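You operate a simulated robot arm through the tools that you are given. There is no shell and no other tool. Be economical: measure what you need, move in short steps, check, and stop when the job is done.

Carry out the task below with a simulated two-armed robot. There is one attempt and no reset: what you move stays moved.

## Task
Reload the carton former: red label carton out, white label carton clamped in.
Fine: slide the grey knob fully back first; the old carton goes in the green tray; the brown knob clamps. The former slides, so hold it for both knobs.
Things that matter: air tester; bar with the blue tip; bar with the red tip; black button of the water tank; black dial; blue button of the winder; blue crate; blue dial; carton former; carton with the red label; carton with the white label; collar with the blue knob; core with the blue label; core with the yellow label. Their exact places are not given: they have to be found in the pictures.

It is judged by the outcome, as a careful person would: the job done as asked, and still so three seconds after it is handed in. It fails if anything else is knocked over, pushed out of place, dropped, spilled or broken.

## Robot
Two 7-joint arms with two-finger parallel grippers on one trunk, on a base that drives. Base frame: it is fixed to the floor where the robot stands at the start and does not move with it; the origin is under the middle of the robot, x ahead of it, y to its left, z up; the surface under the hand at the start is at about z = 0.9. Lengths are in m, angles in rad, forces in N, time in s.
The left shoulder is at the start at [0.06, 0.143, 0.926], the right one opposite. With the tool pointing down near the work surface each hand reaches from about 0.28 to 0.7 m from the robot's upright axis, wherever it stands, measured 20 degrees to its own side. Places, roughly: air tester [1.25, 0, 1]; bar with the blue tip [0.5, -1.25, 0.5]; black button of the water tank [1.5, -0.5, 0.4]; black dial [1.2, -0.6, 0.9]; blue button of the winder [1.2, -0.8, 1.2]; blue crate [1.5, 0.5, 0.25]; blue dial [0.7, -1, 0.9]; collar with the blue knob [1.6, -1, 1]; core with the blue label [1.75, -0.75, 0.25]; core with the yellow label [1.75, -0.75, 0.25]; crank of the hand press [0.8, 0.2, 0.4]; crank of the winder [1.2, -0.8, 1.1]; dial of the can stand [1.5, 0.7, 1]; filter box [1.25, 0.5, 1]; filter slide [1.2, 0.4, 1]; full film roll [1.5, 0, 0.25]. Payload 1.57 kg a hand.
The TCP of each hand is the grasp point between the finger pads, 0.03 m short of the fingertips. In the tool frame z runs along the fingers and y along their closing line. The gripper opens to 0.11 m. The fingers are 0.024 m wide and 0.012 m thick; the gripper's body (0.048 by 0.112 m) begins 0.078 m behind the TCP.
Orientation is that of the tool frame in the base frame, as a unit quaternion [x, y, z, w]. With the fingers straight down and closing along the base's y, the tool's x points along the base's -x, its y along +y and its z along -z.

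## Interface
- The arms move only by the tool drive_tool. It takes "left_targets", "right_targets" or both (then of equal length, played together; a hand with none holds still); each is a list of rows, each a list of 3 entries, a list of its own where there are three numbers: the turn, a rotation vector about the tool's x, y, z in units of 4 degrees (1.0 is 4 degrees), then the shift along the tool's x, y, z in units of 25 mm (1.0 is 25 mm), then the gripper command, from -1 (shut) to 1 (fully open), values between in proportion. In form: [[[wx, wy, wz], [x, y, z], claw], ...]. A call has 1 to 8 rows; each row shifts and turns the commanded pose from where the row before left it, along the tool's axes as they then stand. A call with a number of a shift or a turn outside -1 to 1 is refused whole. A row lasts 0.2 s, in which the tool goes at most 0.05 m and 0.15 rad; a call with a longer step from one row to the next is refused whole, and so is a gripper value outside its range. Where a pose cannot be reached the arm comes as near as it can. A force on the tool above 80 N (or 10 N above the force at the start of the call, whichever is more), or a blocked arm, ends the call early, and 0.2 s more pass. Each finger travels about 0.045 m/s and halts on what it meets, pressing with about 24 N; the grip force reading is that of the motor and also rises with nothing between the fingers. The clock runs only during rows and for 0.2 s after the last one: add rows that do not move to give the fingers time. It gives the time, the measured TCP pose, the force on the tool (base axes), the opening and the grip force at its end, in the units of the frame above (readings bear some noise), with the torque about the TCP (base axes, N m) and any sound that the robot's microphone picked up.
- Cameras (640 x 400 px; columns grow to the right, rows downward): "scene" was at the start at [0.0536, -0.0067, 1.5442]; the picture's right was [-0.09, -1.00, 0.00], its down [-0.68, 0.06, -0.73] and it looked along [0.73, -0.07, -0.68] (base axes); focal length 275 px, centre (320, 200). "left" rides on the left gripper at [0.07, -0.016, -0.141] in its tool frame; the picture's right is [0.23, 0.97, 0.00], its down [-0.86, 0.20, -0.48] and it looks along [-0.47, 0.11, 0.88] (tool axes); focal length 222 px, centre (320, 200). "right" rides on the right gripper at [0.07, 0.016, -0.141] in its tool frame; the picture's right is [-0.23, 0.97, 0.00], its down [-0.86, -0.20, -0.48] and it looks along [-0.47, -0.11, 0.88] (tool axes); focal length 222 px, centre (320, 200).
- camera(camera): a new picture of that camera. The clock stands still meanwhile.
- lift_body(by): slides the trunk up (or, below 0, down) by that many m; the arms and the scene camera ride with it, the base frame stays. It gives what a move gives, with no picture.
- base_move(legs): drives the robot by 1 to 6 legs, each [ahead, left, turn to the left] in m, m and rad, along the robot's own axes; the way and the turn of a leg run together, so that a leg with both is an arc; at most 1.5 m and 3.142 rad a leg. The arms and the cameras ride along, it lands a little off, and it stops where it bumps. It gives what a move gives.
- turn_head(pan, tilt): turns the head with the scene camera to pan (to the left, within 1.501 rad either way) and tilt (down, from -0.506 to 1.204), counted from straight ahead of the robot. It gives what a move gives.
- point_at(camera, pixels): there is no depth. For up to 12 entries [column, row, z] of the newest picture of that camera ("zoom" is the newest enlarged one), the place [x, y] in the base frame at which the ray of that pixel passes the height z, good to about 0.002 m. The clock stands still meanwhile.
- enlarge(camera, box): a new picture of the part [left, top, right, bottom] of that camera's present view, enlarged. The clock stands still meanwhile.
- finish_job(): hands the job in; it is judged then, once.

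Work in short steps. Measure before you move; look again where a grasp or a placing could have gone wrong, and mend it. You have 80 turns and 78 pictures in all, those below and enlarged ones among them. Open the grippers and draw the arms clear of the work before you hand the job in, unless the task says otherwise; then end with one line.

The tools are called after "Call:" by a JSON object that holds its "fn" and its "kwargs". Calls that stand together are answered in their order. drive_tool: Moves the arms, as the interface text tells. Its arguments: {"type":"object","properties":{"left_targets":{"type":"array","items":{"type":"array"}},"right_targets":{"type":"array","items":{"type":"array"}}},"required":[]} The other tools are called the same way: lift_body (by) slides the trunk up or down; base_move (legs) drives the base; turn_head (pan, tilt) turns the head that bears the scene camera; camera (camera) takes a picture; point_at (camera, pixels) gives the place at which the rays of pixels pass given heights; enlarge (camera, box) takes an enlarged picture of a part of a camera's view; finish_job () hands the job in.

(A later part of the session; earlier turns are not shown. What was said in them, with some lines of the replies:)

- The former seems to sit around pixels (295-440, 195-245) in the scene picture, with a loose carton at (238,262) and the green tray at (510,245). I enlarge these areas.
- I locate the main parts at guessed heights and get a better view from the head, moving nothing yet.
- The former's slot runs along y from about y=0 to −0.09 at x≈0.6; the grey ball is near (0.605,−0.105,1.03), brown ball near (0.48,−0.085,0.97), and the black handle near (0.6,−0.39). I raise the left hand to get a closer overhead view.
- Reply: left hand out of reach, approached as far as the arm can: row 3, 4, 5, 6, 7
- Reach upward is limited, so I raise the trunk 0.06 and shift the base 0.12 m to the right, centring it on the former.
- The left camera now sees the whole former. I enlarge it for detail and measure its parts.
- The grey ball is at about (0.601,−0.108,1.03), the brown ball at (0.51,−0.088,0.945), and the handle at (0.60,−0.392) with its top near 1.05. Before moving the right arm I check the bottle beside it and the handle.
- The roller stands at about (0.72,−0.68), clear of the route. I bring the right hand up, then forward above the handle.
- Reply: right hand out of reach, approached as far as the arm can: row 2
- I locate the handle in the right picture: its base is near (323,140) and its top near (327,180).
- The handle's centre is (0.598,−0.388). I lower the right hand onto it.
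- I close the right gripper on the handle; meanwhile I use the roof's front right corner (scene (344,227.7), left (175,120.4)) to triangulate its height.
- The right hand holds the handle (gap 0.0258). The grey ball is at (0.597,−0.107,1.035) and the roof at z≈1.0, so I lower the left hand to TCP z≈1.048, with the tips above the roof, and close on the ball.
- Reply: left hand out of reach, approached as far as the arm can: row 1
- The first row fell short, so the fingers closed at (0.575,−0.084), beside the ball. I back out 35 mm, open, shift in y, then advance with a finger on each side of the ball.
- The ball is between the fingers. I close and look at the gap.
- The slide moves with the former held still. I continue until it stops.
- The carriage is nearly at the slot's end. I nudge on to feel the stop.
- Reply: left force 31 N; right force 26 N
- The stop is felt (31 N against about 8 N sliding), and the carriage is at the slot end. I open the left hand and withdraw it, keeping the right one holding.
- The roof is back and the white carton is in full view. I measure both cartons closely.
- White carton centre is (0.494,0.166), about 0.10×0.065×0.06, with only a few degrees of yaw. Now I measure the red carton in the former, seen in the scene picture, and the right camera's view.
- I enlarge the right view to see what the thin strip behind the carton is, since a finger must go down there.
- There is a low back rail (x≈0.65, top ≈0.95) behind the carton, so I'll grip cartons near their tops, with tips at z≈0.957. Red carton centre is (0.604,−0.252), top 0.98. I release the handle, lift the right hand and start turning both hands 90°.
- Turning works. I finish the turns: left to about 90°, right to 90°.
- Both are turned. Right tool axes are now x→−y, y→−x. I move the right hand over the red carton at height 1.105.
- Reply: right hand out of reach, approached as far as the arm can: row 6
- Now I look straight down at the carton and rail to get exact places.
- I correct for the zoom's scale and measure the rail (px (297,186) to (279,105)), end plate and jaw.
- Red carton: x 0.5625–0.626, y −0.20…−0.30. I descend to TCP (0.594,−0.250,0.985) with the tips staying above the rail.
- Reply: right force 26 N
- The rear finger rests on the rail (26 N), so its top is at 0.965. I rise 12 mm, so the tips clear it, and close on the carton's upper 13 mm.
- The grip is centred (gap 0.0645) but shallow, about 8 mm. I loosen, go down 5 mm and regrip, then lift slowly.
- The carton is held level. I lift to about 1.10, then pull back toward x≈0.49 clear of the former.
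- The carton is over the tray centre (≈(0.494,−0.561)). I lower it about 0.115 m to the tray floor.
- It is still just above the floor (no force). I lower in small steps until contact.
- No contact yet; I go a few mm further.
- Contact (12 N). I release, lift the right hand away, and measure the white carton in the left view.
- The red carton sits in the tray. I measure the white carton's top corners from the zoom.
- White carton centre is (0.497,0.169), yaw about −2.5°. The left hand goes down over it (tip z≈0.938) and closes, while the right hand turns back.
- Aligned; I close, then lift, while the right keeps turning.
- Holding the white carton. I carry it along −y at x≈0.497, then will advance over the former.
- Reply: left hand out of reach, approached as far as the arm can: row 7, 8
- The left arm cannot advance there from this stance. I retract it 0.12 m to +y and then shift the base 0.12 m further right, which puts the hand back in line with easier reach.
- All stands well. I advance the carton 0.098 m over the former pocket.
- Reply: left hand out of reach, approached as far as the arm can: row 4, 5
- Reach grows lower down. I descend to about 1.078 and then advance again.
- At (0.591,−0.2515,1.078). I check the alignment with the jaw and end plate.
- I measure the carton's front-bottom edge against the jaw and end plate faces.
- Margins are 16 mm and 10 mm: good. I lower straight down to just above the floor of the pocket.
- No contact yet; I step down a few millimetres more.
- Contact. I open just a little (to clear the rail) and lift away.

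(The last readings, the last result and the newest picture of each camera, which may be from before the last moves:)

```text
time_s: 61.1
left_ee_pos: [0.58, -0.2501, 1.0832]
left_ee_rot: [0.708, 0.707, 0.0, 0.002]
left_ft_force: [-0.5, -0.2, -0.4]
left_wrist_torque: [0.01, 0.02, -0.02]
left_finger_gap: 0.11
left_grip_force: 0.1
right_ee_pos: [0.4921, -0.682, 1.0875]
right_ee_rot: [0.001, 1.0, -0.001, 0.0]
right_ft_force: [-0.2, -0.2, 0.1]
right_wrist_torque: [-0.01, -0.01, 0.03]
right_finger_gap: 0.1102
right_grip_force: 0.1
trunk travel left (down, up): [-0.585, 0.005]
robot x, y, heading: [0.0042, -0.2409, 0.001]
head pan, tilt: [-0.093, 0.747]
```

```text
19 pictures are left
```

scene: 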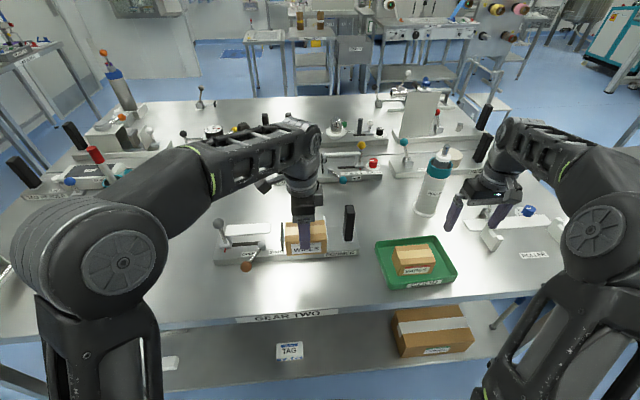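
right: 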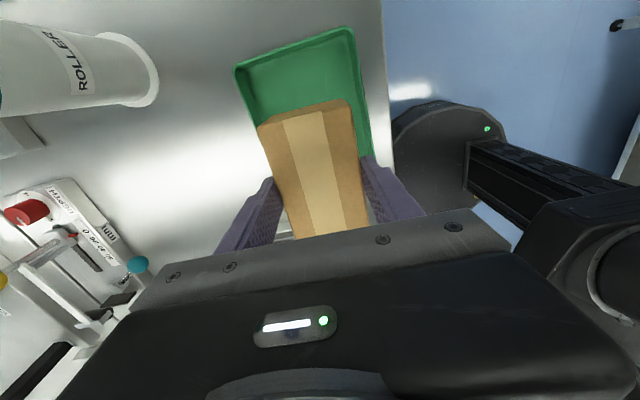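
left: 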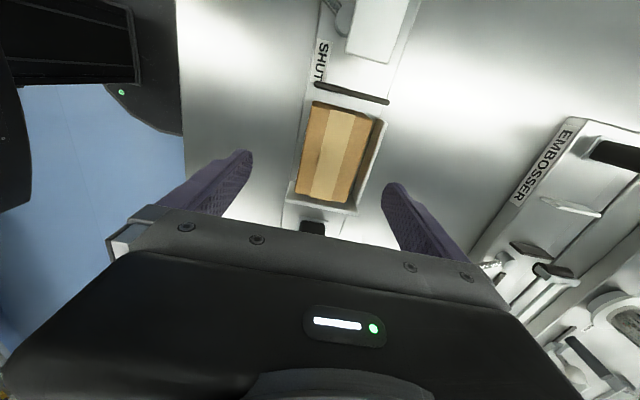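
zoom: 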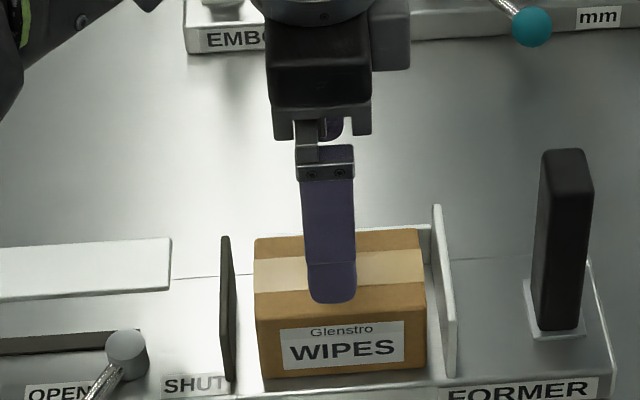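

The white carton is seated in the pocket. Left hand withdraws forward and to the left; the right hand starts toward the handle.

Call:
{"fn": "drive_tool", "kwargs": {"left_targets": [[[0, 0, 0], [0, -1, 0], 1], [[0, 0, 0], [0, -1, 0], 1], [[0, 0, 0], [0, -1, 0], 1], [[0, 0, 0], [0, -1, 0], 0.5], [[0, 0, 0], [1, -0.6, 0], -1], [[0, 0, 0], [1, 0, 0], -1], [[0, 0, 0], [1, 0, 0], -1], [[0, 0, 0], [1, 0, 0], -1]], "right_targets": [[[0, 0, 0], [0, 0, -0.9], 1], [[0, 0, 0], [0, 1, -0.3], 1], [[0, 0, 0], [0, 1, 0], 1], [[0, 0, 0], [0, 1, 0], 1], [[0, 0, 0], [-0.3, 1, 0], 1], [[0, 0, 0], [-0.5, 1, 0], 1], [[0, 0, 0], [-0.5, 1, 0], 1], [[0, 0, 0], [-0.5, 1, 0], 1]]}}

Call:
{"fn": "drive_tool", "kwargs": {"left_targets": [[[0, 0, 0], [1, 0, 0], -1], [[0, 0, 0], [1, 0, 0], -1], [[0, 0, 0], [1, 0, 0], -1], [[0, 0, 0], [1, 0, 0], -1], [[0, 0, 0], [0.5, 0, 0], -1], [[0, 0, 0], [0, 0, 0], -1]], "right_targets": [[[0, 0, 0], [-0.5, 1, 0], 1], [[0, 0, 0], [-0.5, 1, 0], 1], [[0, 0, 0], [-0.5, 1, 0], 1], [[0, 0, 0], [-0.5, 1, 0], 1], [[0, 0, 0], [-0.3, 0.8, 0], 1], [[0, 0, 0], [0, 0, 0], 1]]}}

Call:
{"fn": "camera", "kwargs": {"camera": "right"}}

Call:
{"fn": "camera", "kwargs": {"camera": "scene"}}

```text
time_s: 62.9
left_ee_pos: [0.4642, -0.1517, 1.0827]
left_ee_rot: [0.708, 0.707, 0.001, 0.002]
left_ft_force: [-1.0, 0.4, 0.8]
left_wrist_torque: [0.0, 0.02, -0.03]
left_finger_gap: 0.0058
left_grip_force: 0.4
right_ee_pos: [0.5375, -0.5061, 1.1184]
right_ee_rot: [0.0, 1.0, 0.0, -0.001]
right_ft_force: [-0.2, -0.1, -0.6]
right_wrist_torque: [-0.02, 0.05, -0.02]
right_finger_gap: 0.1102
right_grip_force: 0.0
trunk travel left (down, up): [-0.585, 0.005]
robot x, y, heading: [-0.0007, -0.2408, -0.004]
head pan, tilt: [-0.093, 0.747]
```

```text
time_s: 64.3
left_ee_pos: [0.4652, -0.0382, 1.0819]
left_ee_rot: [0.708, 0.706, 0.001, 0.001]
left_ft_force: [0.5, -0.5, -0.2]
left_wrist_torque: [-0.07, -0.03, -0.03]
left_finger_gap: 0.0001
left_grip_force: 21.3
right_ee_pos: [0.5883, -0.4077, 1.1172]
right_ee_rot: [0.001, 1.0, 0.0, 0.0]
right_ft_force: [-0.1, 0.2, -0.4]
right_wrist_torque: [-0.01, 0.0, -0.01]
right_finger_gap: 0.1101
right_grip_force: 0.0
right hand out of reach, approached as far as the arm can: row 5
trunk travel left (down, up): [-0.585, 0.005]
robot x, y, heading: [0.0004, -0.2402, -0.001]
head pan, tilt: [-0.093, 0.747]
```

```text
18 pictures are left
```

right: 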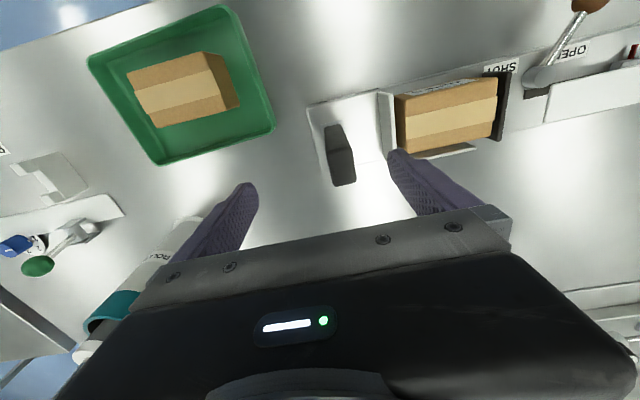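

```text
17 pictures are left
```

scene: 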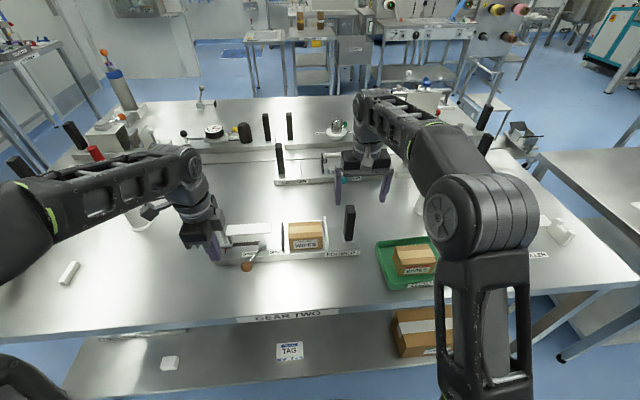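

I check the handle's place in the right picture and the brown ball's in both, before descending.

Call:
{"fn": "point_at", "kwargs": {"camera": "right", "pixels": [[330, 155, 1.05], [352, 152, 1.05], [333, 186, 1.05], [356, 183, 1.05]]}}

Call:
{"fn": "enlarge", "kwargs": {"camera": "scene", "box": [190, 205, 318, 285]}}

Call:
{"fn": "point_at", "kwargs": {"camera": "scene", "pixels": [[246.5, 266, 0.945], [246.5, 266, 0.955]]}}

```text
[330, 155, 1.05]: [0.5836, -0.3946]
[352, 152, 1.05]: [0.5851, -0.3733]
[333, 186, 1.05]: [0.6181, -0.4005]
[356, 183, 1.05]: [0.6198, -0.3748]
```

```text
5.00 times, centred on (254, 245) of scene
```

zoom: 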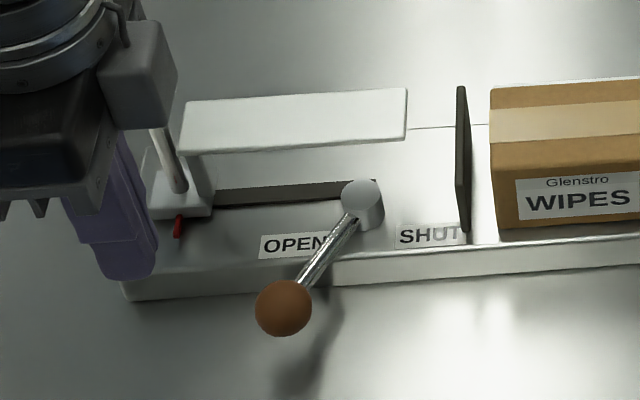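

```text
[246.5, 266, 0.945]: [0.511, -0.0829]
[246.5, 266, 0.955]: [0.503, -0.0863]
```

Handle centre is (0.602,−0.386). The right hand descends and grips it while the left, closed, goes down to the brown ball's left side at (0.51,−0.04).

Call:
{"fn": "drive_tool", "kwargs": {"right_targets": [[[0, 0, 0], [0, 0.45, 0.3], 1], [[0, 0, 0], [0, 0.43, 0.7], 1], [[0, 0, 0], [0, 0, 1], 1], [[0, 0, 0], [-0.3, 0, 1], 1], [[0, 0, 0], [0, 0, 0.6], 1], [[0, 0, 0], [0, 0, 0], 1]], "left_targets": [[[0, 0, 0], [0, 0.9, 0], -1], [[0, 0, 0], [0, 0.9, 0], -1], [[0, 0, 0], [0, 0, 1], -1], [[0, 0, 0], [0, 0, 1], -1], [[0, 0, 0], [0, 0, 1], -1], [[0, 0, 0], [0, 0, 0.8], -1]]}}

Call:
{"fn": "drive_tool", "kwargs": {"right_targets": [[[0, 0, 0], [0, 0, 0], -1], [[0, 0, 0], [0, 0, 0], -1], [[0, 0, 0], [0, 0, 0], -1], [[0, 0, 0], [0, 0, 0], -1], [[0, 0, 0], [0, 0, 0], -1], [[0, 0, 0], [0, 0, 0], -1]]}}

Call:
{"fn": "enlarge", "kwargs": {"camera": "scene", "box": [190, 175, 382, 295]}}

Call:
{"fn": "camera", "kwargs": {"camera": "left"}}

```text
time_s: 65.7
left_ee_pos: [0.5098, -0.0382, 0.9872]
left_ee_rot: [0.708, 0.706, 0.001, 0.002]
left_ft_force: [0.4, 0.2, 0.2]
left_wrist_torque: [0.0, 0.02, -0.02]
left_finger_gap: 0.0
left_grip_force: 21.2
right_ee_pos: [0.5962, -0.3867, 1.0291]
right_ee_rot: [0.002, 1.0, 0.001, 0.0]
right_ft_force: [-0.2, -0.7, 0.2]
right_wrist_torque: [-0.01, 0.02, 0.0]
right_finger_gap: 0.11
right_grip_force: 0.1
trunk travel left (down, up): [-0.585, 0.005]
robot x, y, heading: [-0.0018, -0.2434, -0.007]
head pan, tilt: [-0.093, 0.747]
```

```text
time_s: 67.1
left_ee_pos: [0.5106, -0.0386, 0.9875]
left_ee_rot: [0.708, 0.707, 0.001, 0.001]
left_ft_force: [0.2, 0.6, 0.8]
left_wrist_torque: [0.02, 0.01, 0.01]
left_finger_gap: 0.0
left_grip_force: 21.0
right_ee_pos: [0.5973, -0.3869, 1.0284]
right_ee_rot: [0.001, 1.0, 0.0, 0.0]
right_ft_force: [0.4, -4.8, 1.3]
right_wrist_torque: [0.11, 0.1, -0.22]
right_finger_gap: 0.0262
right_grip_force: 23.9
trunk travel left (down, up): [-0.585, 0.005]
robot x, y, heading: [0.0013, -0.2408, -0.006]
head pan, tilt: [-0.093, 0.747]
```

```text
3.33 times, centred on (286, 235) of scene
```

zoom: 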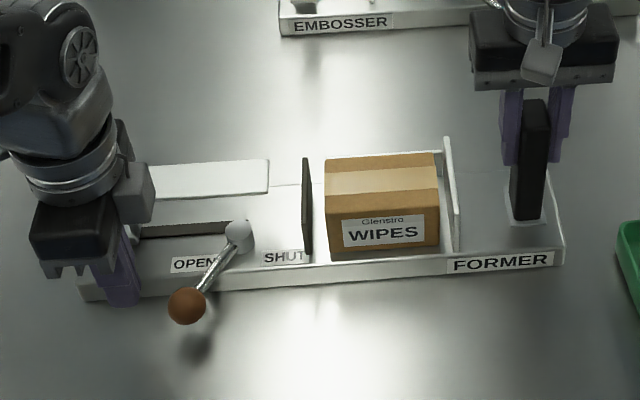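

```text
14 pictures are left
```

left: 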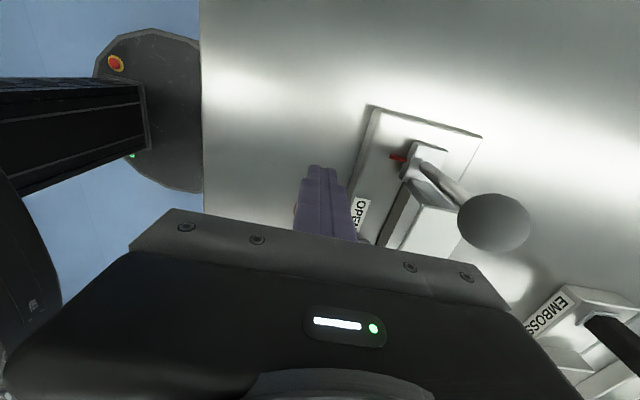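

The right hand holds the former. I lower the left fingertip beside the brown ball and push it −y gently toward SHUT.

Call:
{"fn": "drive_tool", "kwargs": {"left_targets": [[[0, 0, 0], [0, 0, 0.9], -1], [[0, 0, 0], [-0.5, 0, 0], -1], [[0, 0, 0], [-0.4, 0, 0], -1], [[0, 0, 0], [-0.4, 0, 0], -1], [[0, 0, 0], [-0.4, 0, 0], -1], [[0, 0, 0], [-0.4, 0, 0], -1]]}}

Call:
{"fn": "enlarge", "kwargs": {"camera": "scene", "box": [190, 175, 382, 295]}}

```text
time_s: 68.5
left_ee_pos: [0.51, -0.092, 0.9628]
left_ee_rot: [0.708, 0.706, 0.001, 0.0]
left_ft_force: [-7.4, 8.8, -4.9]
left_wrist_torque: [0.24, 0.13, -0.16]
left_finger_gap: 0.0002
left_grip_force: 21.3
right_ee_pos: [0.5972, -0.3873, 1.0287]
right_ee_rot: [0.002, 1.0, 0.0, -0.001]
right_ft_force: [7.4, -11.6, 0.2]
right_wrist_torque: [0.36, 0.08, -0.75]
right_finger_gap: 0.0259
right_grip_force: 23.7
trunk travel left (down, up): [-0.585, 0.005]
robot x, y, heading: [-0.0039, -0.2435, -0.006]
head pan, tilt: [-0.093, 0.747]
```

```text
3.33 times, centred on (286, 235) of scene
```

zoom: 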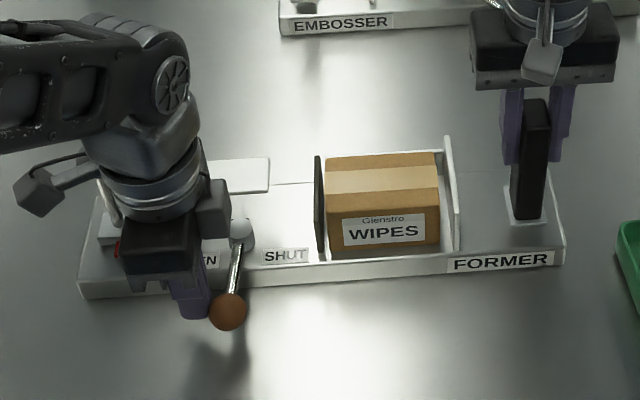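

The lever turns and the jaw advances to the carton. I keep pushing.

Call:
{"fn": "drive_tool", "kwargs": {"left_targets": [[[0, 0, 0], [-0.4, 0, 0], -1], [[0, 0, 0], [-0.4, 0, 0], -1], [[0, 0, 0], [-0.4, 0, 0], -1], [[0, 0, 0], [-0.4, 0.1, 0], -1]]}}

Call:
{"fn": "enlarge", "kwargs": {"camera": "scene", "box": [190, 175, 382, 295]}}

```text
time_s: 69.5
left_ee_pos: [0.5131, -0.1292, 0.965]
left_ee_rot: [0.707, 0.707, 0.001, 0.003]
left_ft_force: [2.4, 9.2, 2.5]
left_wrist_torque: [0.2, -0.04, -0.03]
left_finger_gap: 0.0
left_grip_force: 21.7
right_ee_pos: [0.596, -0.3857, 1.029]
right_ee_rot: [0.0, 1.0, 0.0, 0.0]
right_ft_force: [1.6, -12.2, 1.5]
right_wrist_torque: [0.02, -0.4, -0.15]
right_finger_gap: 0.0259
right_grip_force: 24.1
trunk travel left (down, up): [-0.585, 0.005]
robot x, y, heading: [-0.0001, -0.2441, -0.002]
head pan, tilt: [-0.093, 0.747]
```

```text
3.33 times, centred on (286, 235) of scene
```

zoom: 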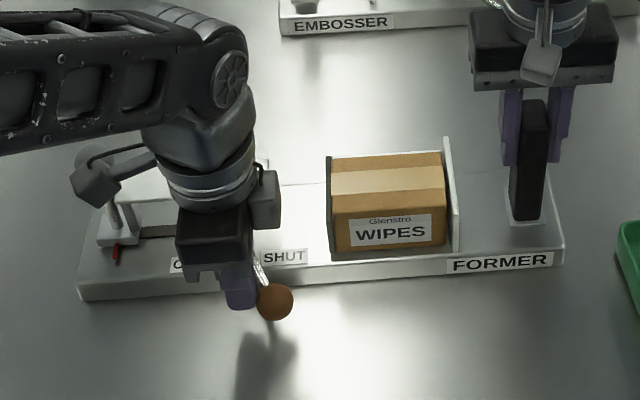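

The jaw now presses the carton toward the end plate. I continue along the arc until it stops.

Call:
{"fn": "drive_tool", "kwargs": {"left_targets": [[[0, 0, 0], [-0.4, 0.1, 0], -1], [[0, 0, 0], [-0.3, 0.2, 0], -1], [[0, 0, 0], [-0.3, 0.2, 0], -1], [[0, 0, 0], [0, 0, 0], -1]]}}

Call:
{"fn": "enlarge", "kwargs": {"camera": "scene", "box": [190, 175, 382, 295]}}

```text
time_s: 70.5
left_ee_pos: [0.5209, -0.1465, 0.9628]
left_ee_rot: [0.705, 0.709, 0.003, -0.009]
left_ft_force: [-20.9, 49.7, 4.8]
left_wrist_torque: [1.04, 0.3, 0.15]
left_finger_gap: 0.0
left_grip_force: 21.2
right_ee_pos: [0.5969, -0.3956, 1.0305]
right_ee_rot: [0.004, 1.0, -0.006, 0.003]
right_ft_force: [13.4, -46.2, 10.6]
right_wrist_torque: [0.95, -0.08, 0.66]
right_finger_gap: 0.0266
right_grip_force: 23.5
trunk travel left (down, up): [-0.585, 0.005]
robot x, y, heading: [-0.0006, -0.2403, -0.003]
head pan, tilt: [-0.093, 0.747]
```

```text
3.33 times, centred on (286, 235) of scene
```

zoom: 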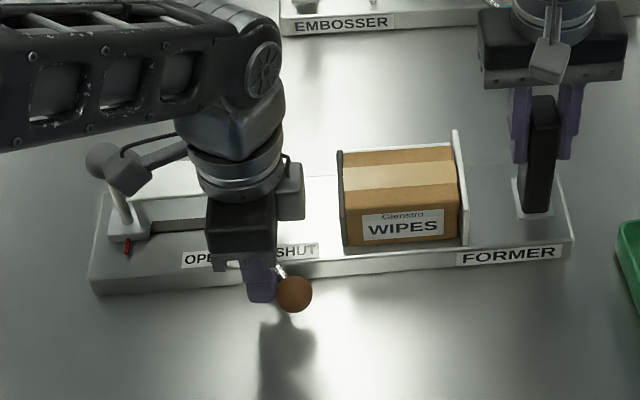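

A firm stop is felt (50 N): clamped. I back the left finger off and let the right hand's hold bring the former back.

Call:
{"fn": "drive_tool", "kwargs": {"left_targets": [[[0, 0, 0], [0.3, -0.2, 0], -1], [[0, 0, 0], [0.8, -0.2, 0], -1], [[0, 0, 0], [1, -0.2, 0], -1], [[0, 0, 0], [0.8, 0, 0], -1], [[0, 0, 0], [0, 0, 0], -1]]}}

Call:
{"fn": "enlarge", "kwargs": {"camera": "scene", "box": [190, 175, 382, 295]}}

```text
time_s: 71.7
left_ee_pos: [0.5115, -0.0843, 0.9638]
left_ee_rot: [0.707, 0.707, 0.001, 0.003]
left_ft_force: [-0.2, 0.6, 0.4]
left_wrist_torque: [-0.03, -0.03, 0.0]
left_finger_gap: 0.0
left_grip_force: 21.1
right_ee_pos: [0.5958, -0.3858, 1.0282]
right_ee_rot: [0.0, 1.0, 0.0, -0.002]
right_ft_force: [-0.9, 1.0, -6.1]
right_wrist_torque: [0.27, 0.39, 0.37]
right_finger_gap: 0.0256
right_grip_force: 23.7
trunk travel left (down, up): [-0.585, 0.005]
robot x, y, heading: [-0.0019, -0.2438, -0.004]
head pan, tilt: [-0.093, 0.747]
```

```text
3.33 times, centred on (286, 235) of scene
```

zoom: 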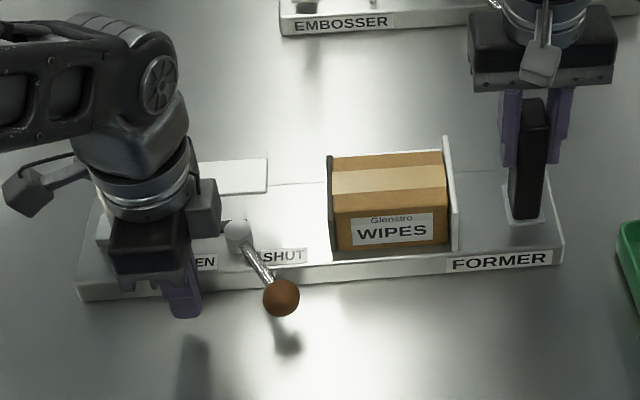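

The lever stays at SHUT, the carton is held between jaw and plate, and the former is back in place. I release the handle and draw both hands up and back.

Call:
{"fn": "drive_tool", "kwargs": {"right_targets": [[[0, 0, 0], [0, 0, 0], 1], [[0, 0, 0], [0, 0, 0], 1], [[0, 0, 0], [0, 0, 0], 1], [[0, 0, 0], [0, 0, 0], 1], [[0, 0, 0], [0, 0, -0.9], 1], [[0, 0, 0], [0.2, 0, -1], 1], [[0, 0, 0], [0.6, 0, -1], 1], [[0, 0, 0], [1, 0, -0.3], 1]], "left_targets": [[[0, 0, 0], [0.5, -0.8, 0], -1], [[0, 0, 0], [0, -0.8, -1], -1], [[0, 0, 0], [0, -0.4, -1], -1], [[0, 0, 0], [0, 0, -1], -1], [[0, 0, 0], [1, 0, -1], 0], [[0, 0, 0], [1, 0, -0.5], 1], [[0, 0, 0], [1, 0, 0], 1], [[0, 0, 0], [1, 0, 0], 1]]}}

Call:
{"fn": "drive_tool", "kwargs": {"right_targets": [[[0, 0, 0], [1, 0, 0], 1], [[0, 0, 0], [1, 0, 0], 1], [[0, 0, 0], [1, 0, 0], 1], [[0, 0, 0], [1, 0, 0], 1]], "left_targets": [[[0, 0, 0], [1, 0, 0], 1], [[0, 0, 0], [1, 0, 0], 1], [[0, 0, 0], [1, 0, 0], 1], [[0, 0, 0], [0, 0, 0], 1]]}}

Call:
{"fn": "camera", "kwargs": {"camera": "scene"}}

Call:
{"fn": "enlarge", "kwargs": {"camera": "scene", "box": [190, 175, 382, 295]}}

```text
time_s: 73.5
left_ee_pos: [0.4603, 0.0294, 1.0779]
left_ee_rot: [0.708, 0.706, 0.001, 0.002]
left_ft_force: [-0.6, 0.1, -0.1]
left_wrist_torque: [-0.06, -0.03, 0.02]
left_finger_gap: 0.0836
left_grip_force: 0.2
right_ee_pos: [0.5477, -0.3871, 1.1091]
right_ee_rot: [0.001, 1.0, 0.0, 0.001]
right_ft_force: [0.8, 0.6, 0.0]
right_wrist_torque: [0.01, 0.0, -0.01]
right_finger_gap: 0.11
right_grip_force: 0.1
trunk travel left (down, up): [-0.585, 0.005]
robot x, y, heading: [0.0001, -0.2414, -0.003]
head pan, tilt: [-0.093, 0.747]
```

```text
time_s: 74.5
left_ee_pos: [0.4594, 0.1034, 1.0783]
left_ee_rot: [0.708, 0.706, 0.002, 0.002]
left_ft_force: [-0.3, 0.7, -0.3]
left_wrist_torque: [0.0, -0.01, -0.01]
left_finger_gap: 0.1101
left_grip_force: 0.0
right_ee_pos: [0.4481, -0.386, 1.1099]
right_ee_rot: [0.001, 1.0, 0.0, 0.0]
right_ft_force: [0.1, -0.3, 0.0]
right_wrist_torque: [0.02, -0.02, -0.02]
right_finger_gap: 0.1099
right_grip_force: 0.0
trunk travel left (down, up): [-0.585, 0.005]
robot x, y, heading: [-0.0025, -0.2378, 0.003]
head pan, tilt: [-0.093, 0.747]
```

```text
9 pictures are left
```

scene: 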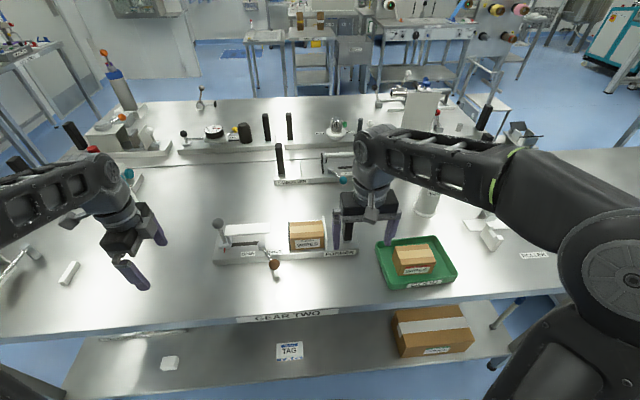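

```text
3.33 times, centred on (286, 235) of scene
```

zoom: 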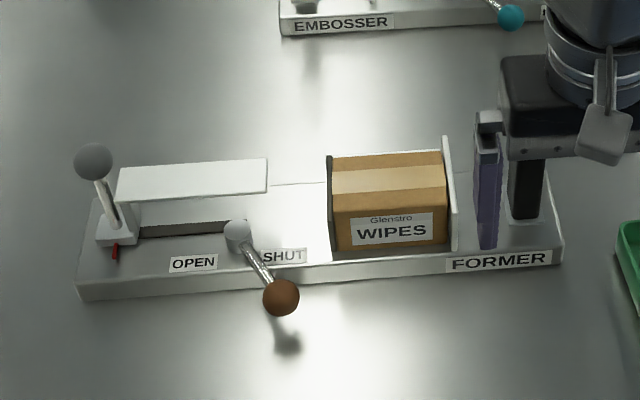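

The grey slide is back, the brown lever is at SHUT, the white carton is clamped, the red carton is in the tray, and both hands are open and clear. I hand the job in.

Call:
{"fn": "finish_job", "kwargs": {}}

```text
The job is handed in.
```

The carton former is reloaded: the red label carton is in the green tray and the white label carton is clamped in, with the grey knob fully back and the brown knob at SHUT. At the clamp's end stop the former slid about 9 mm in the holding hand's grip, then returned to its place.
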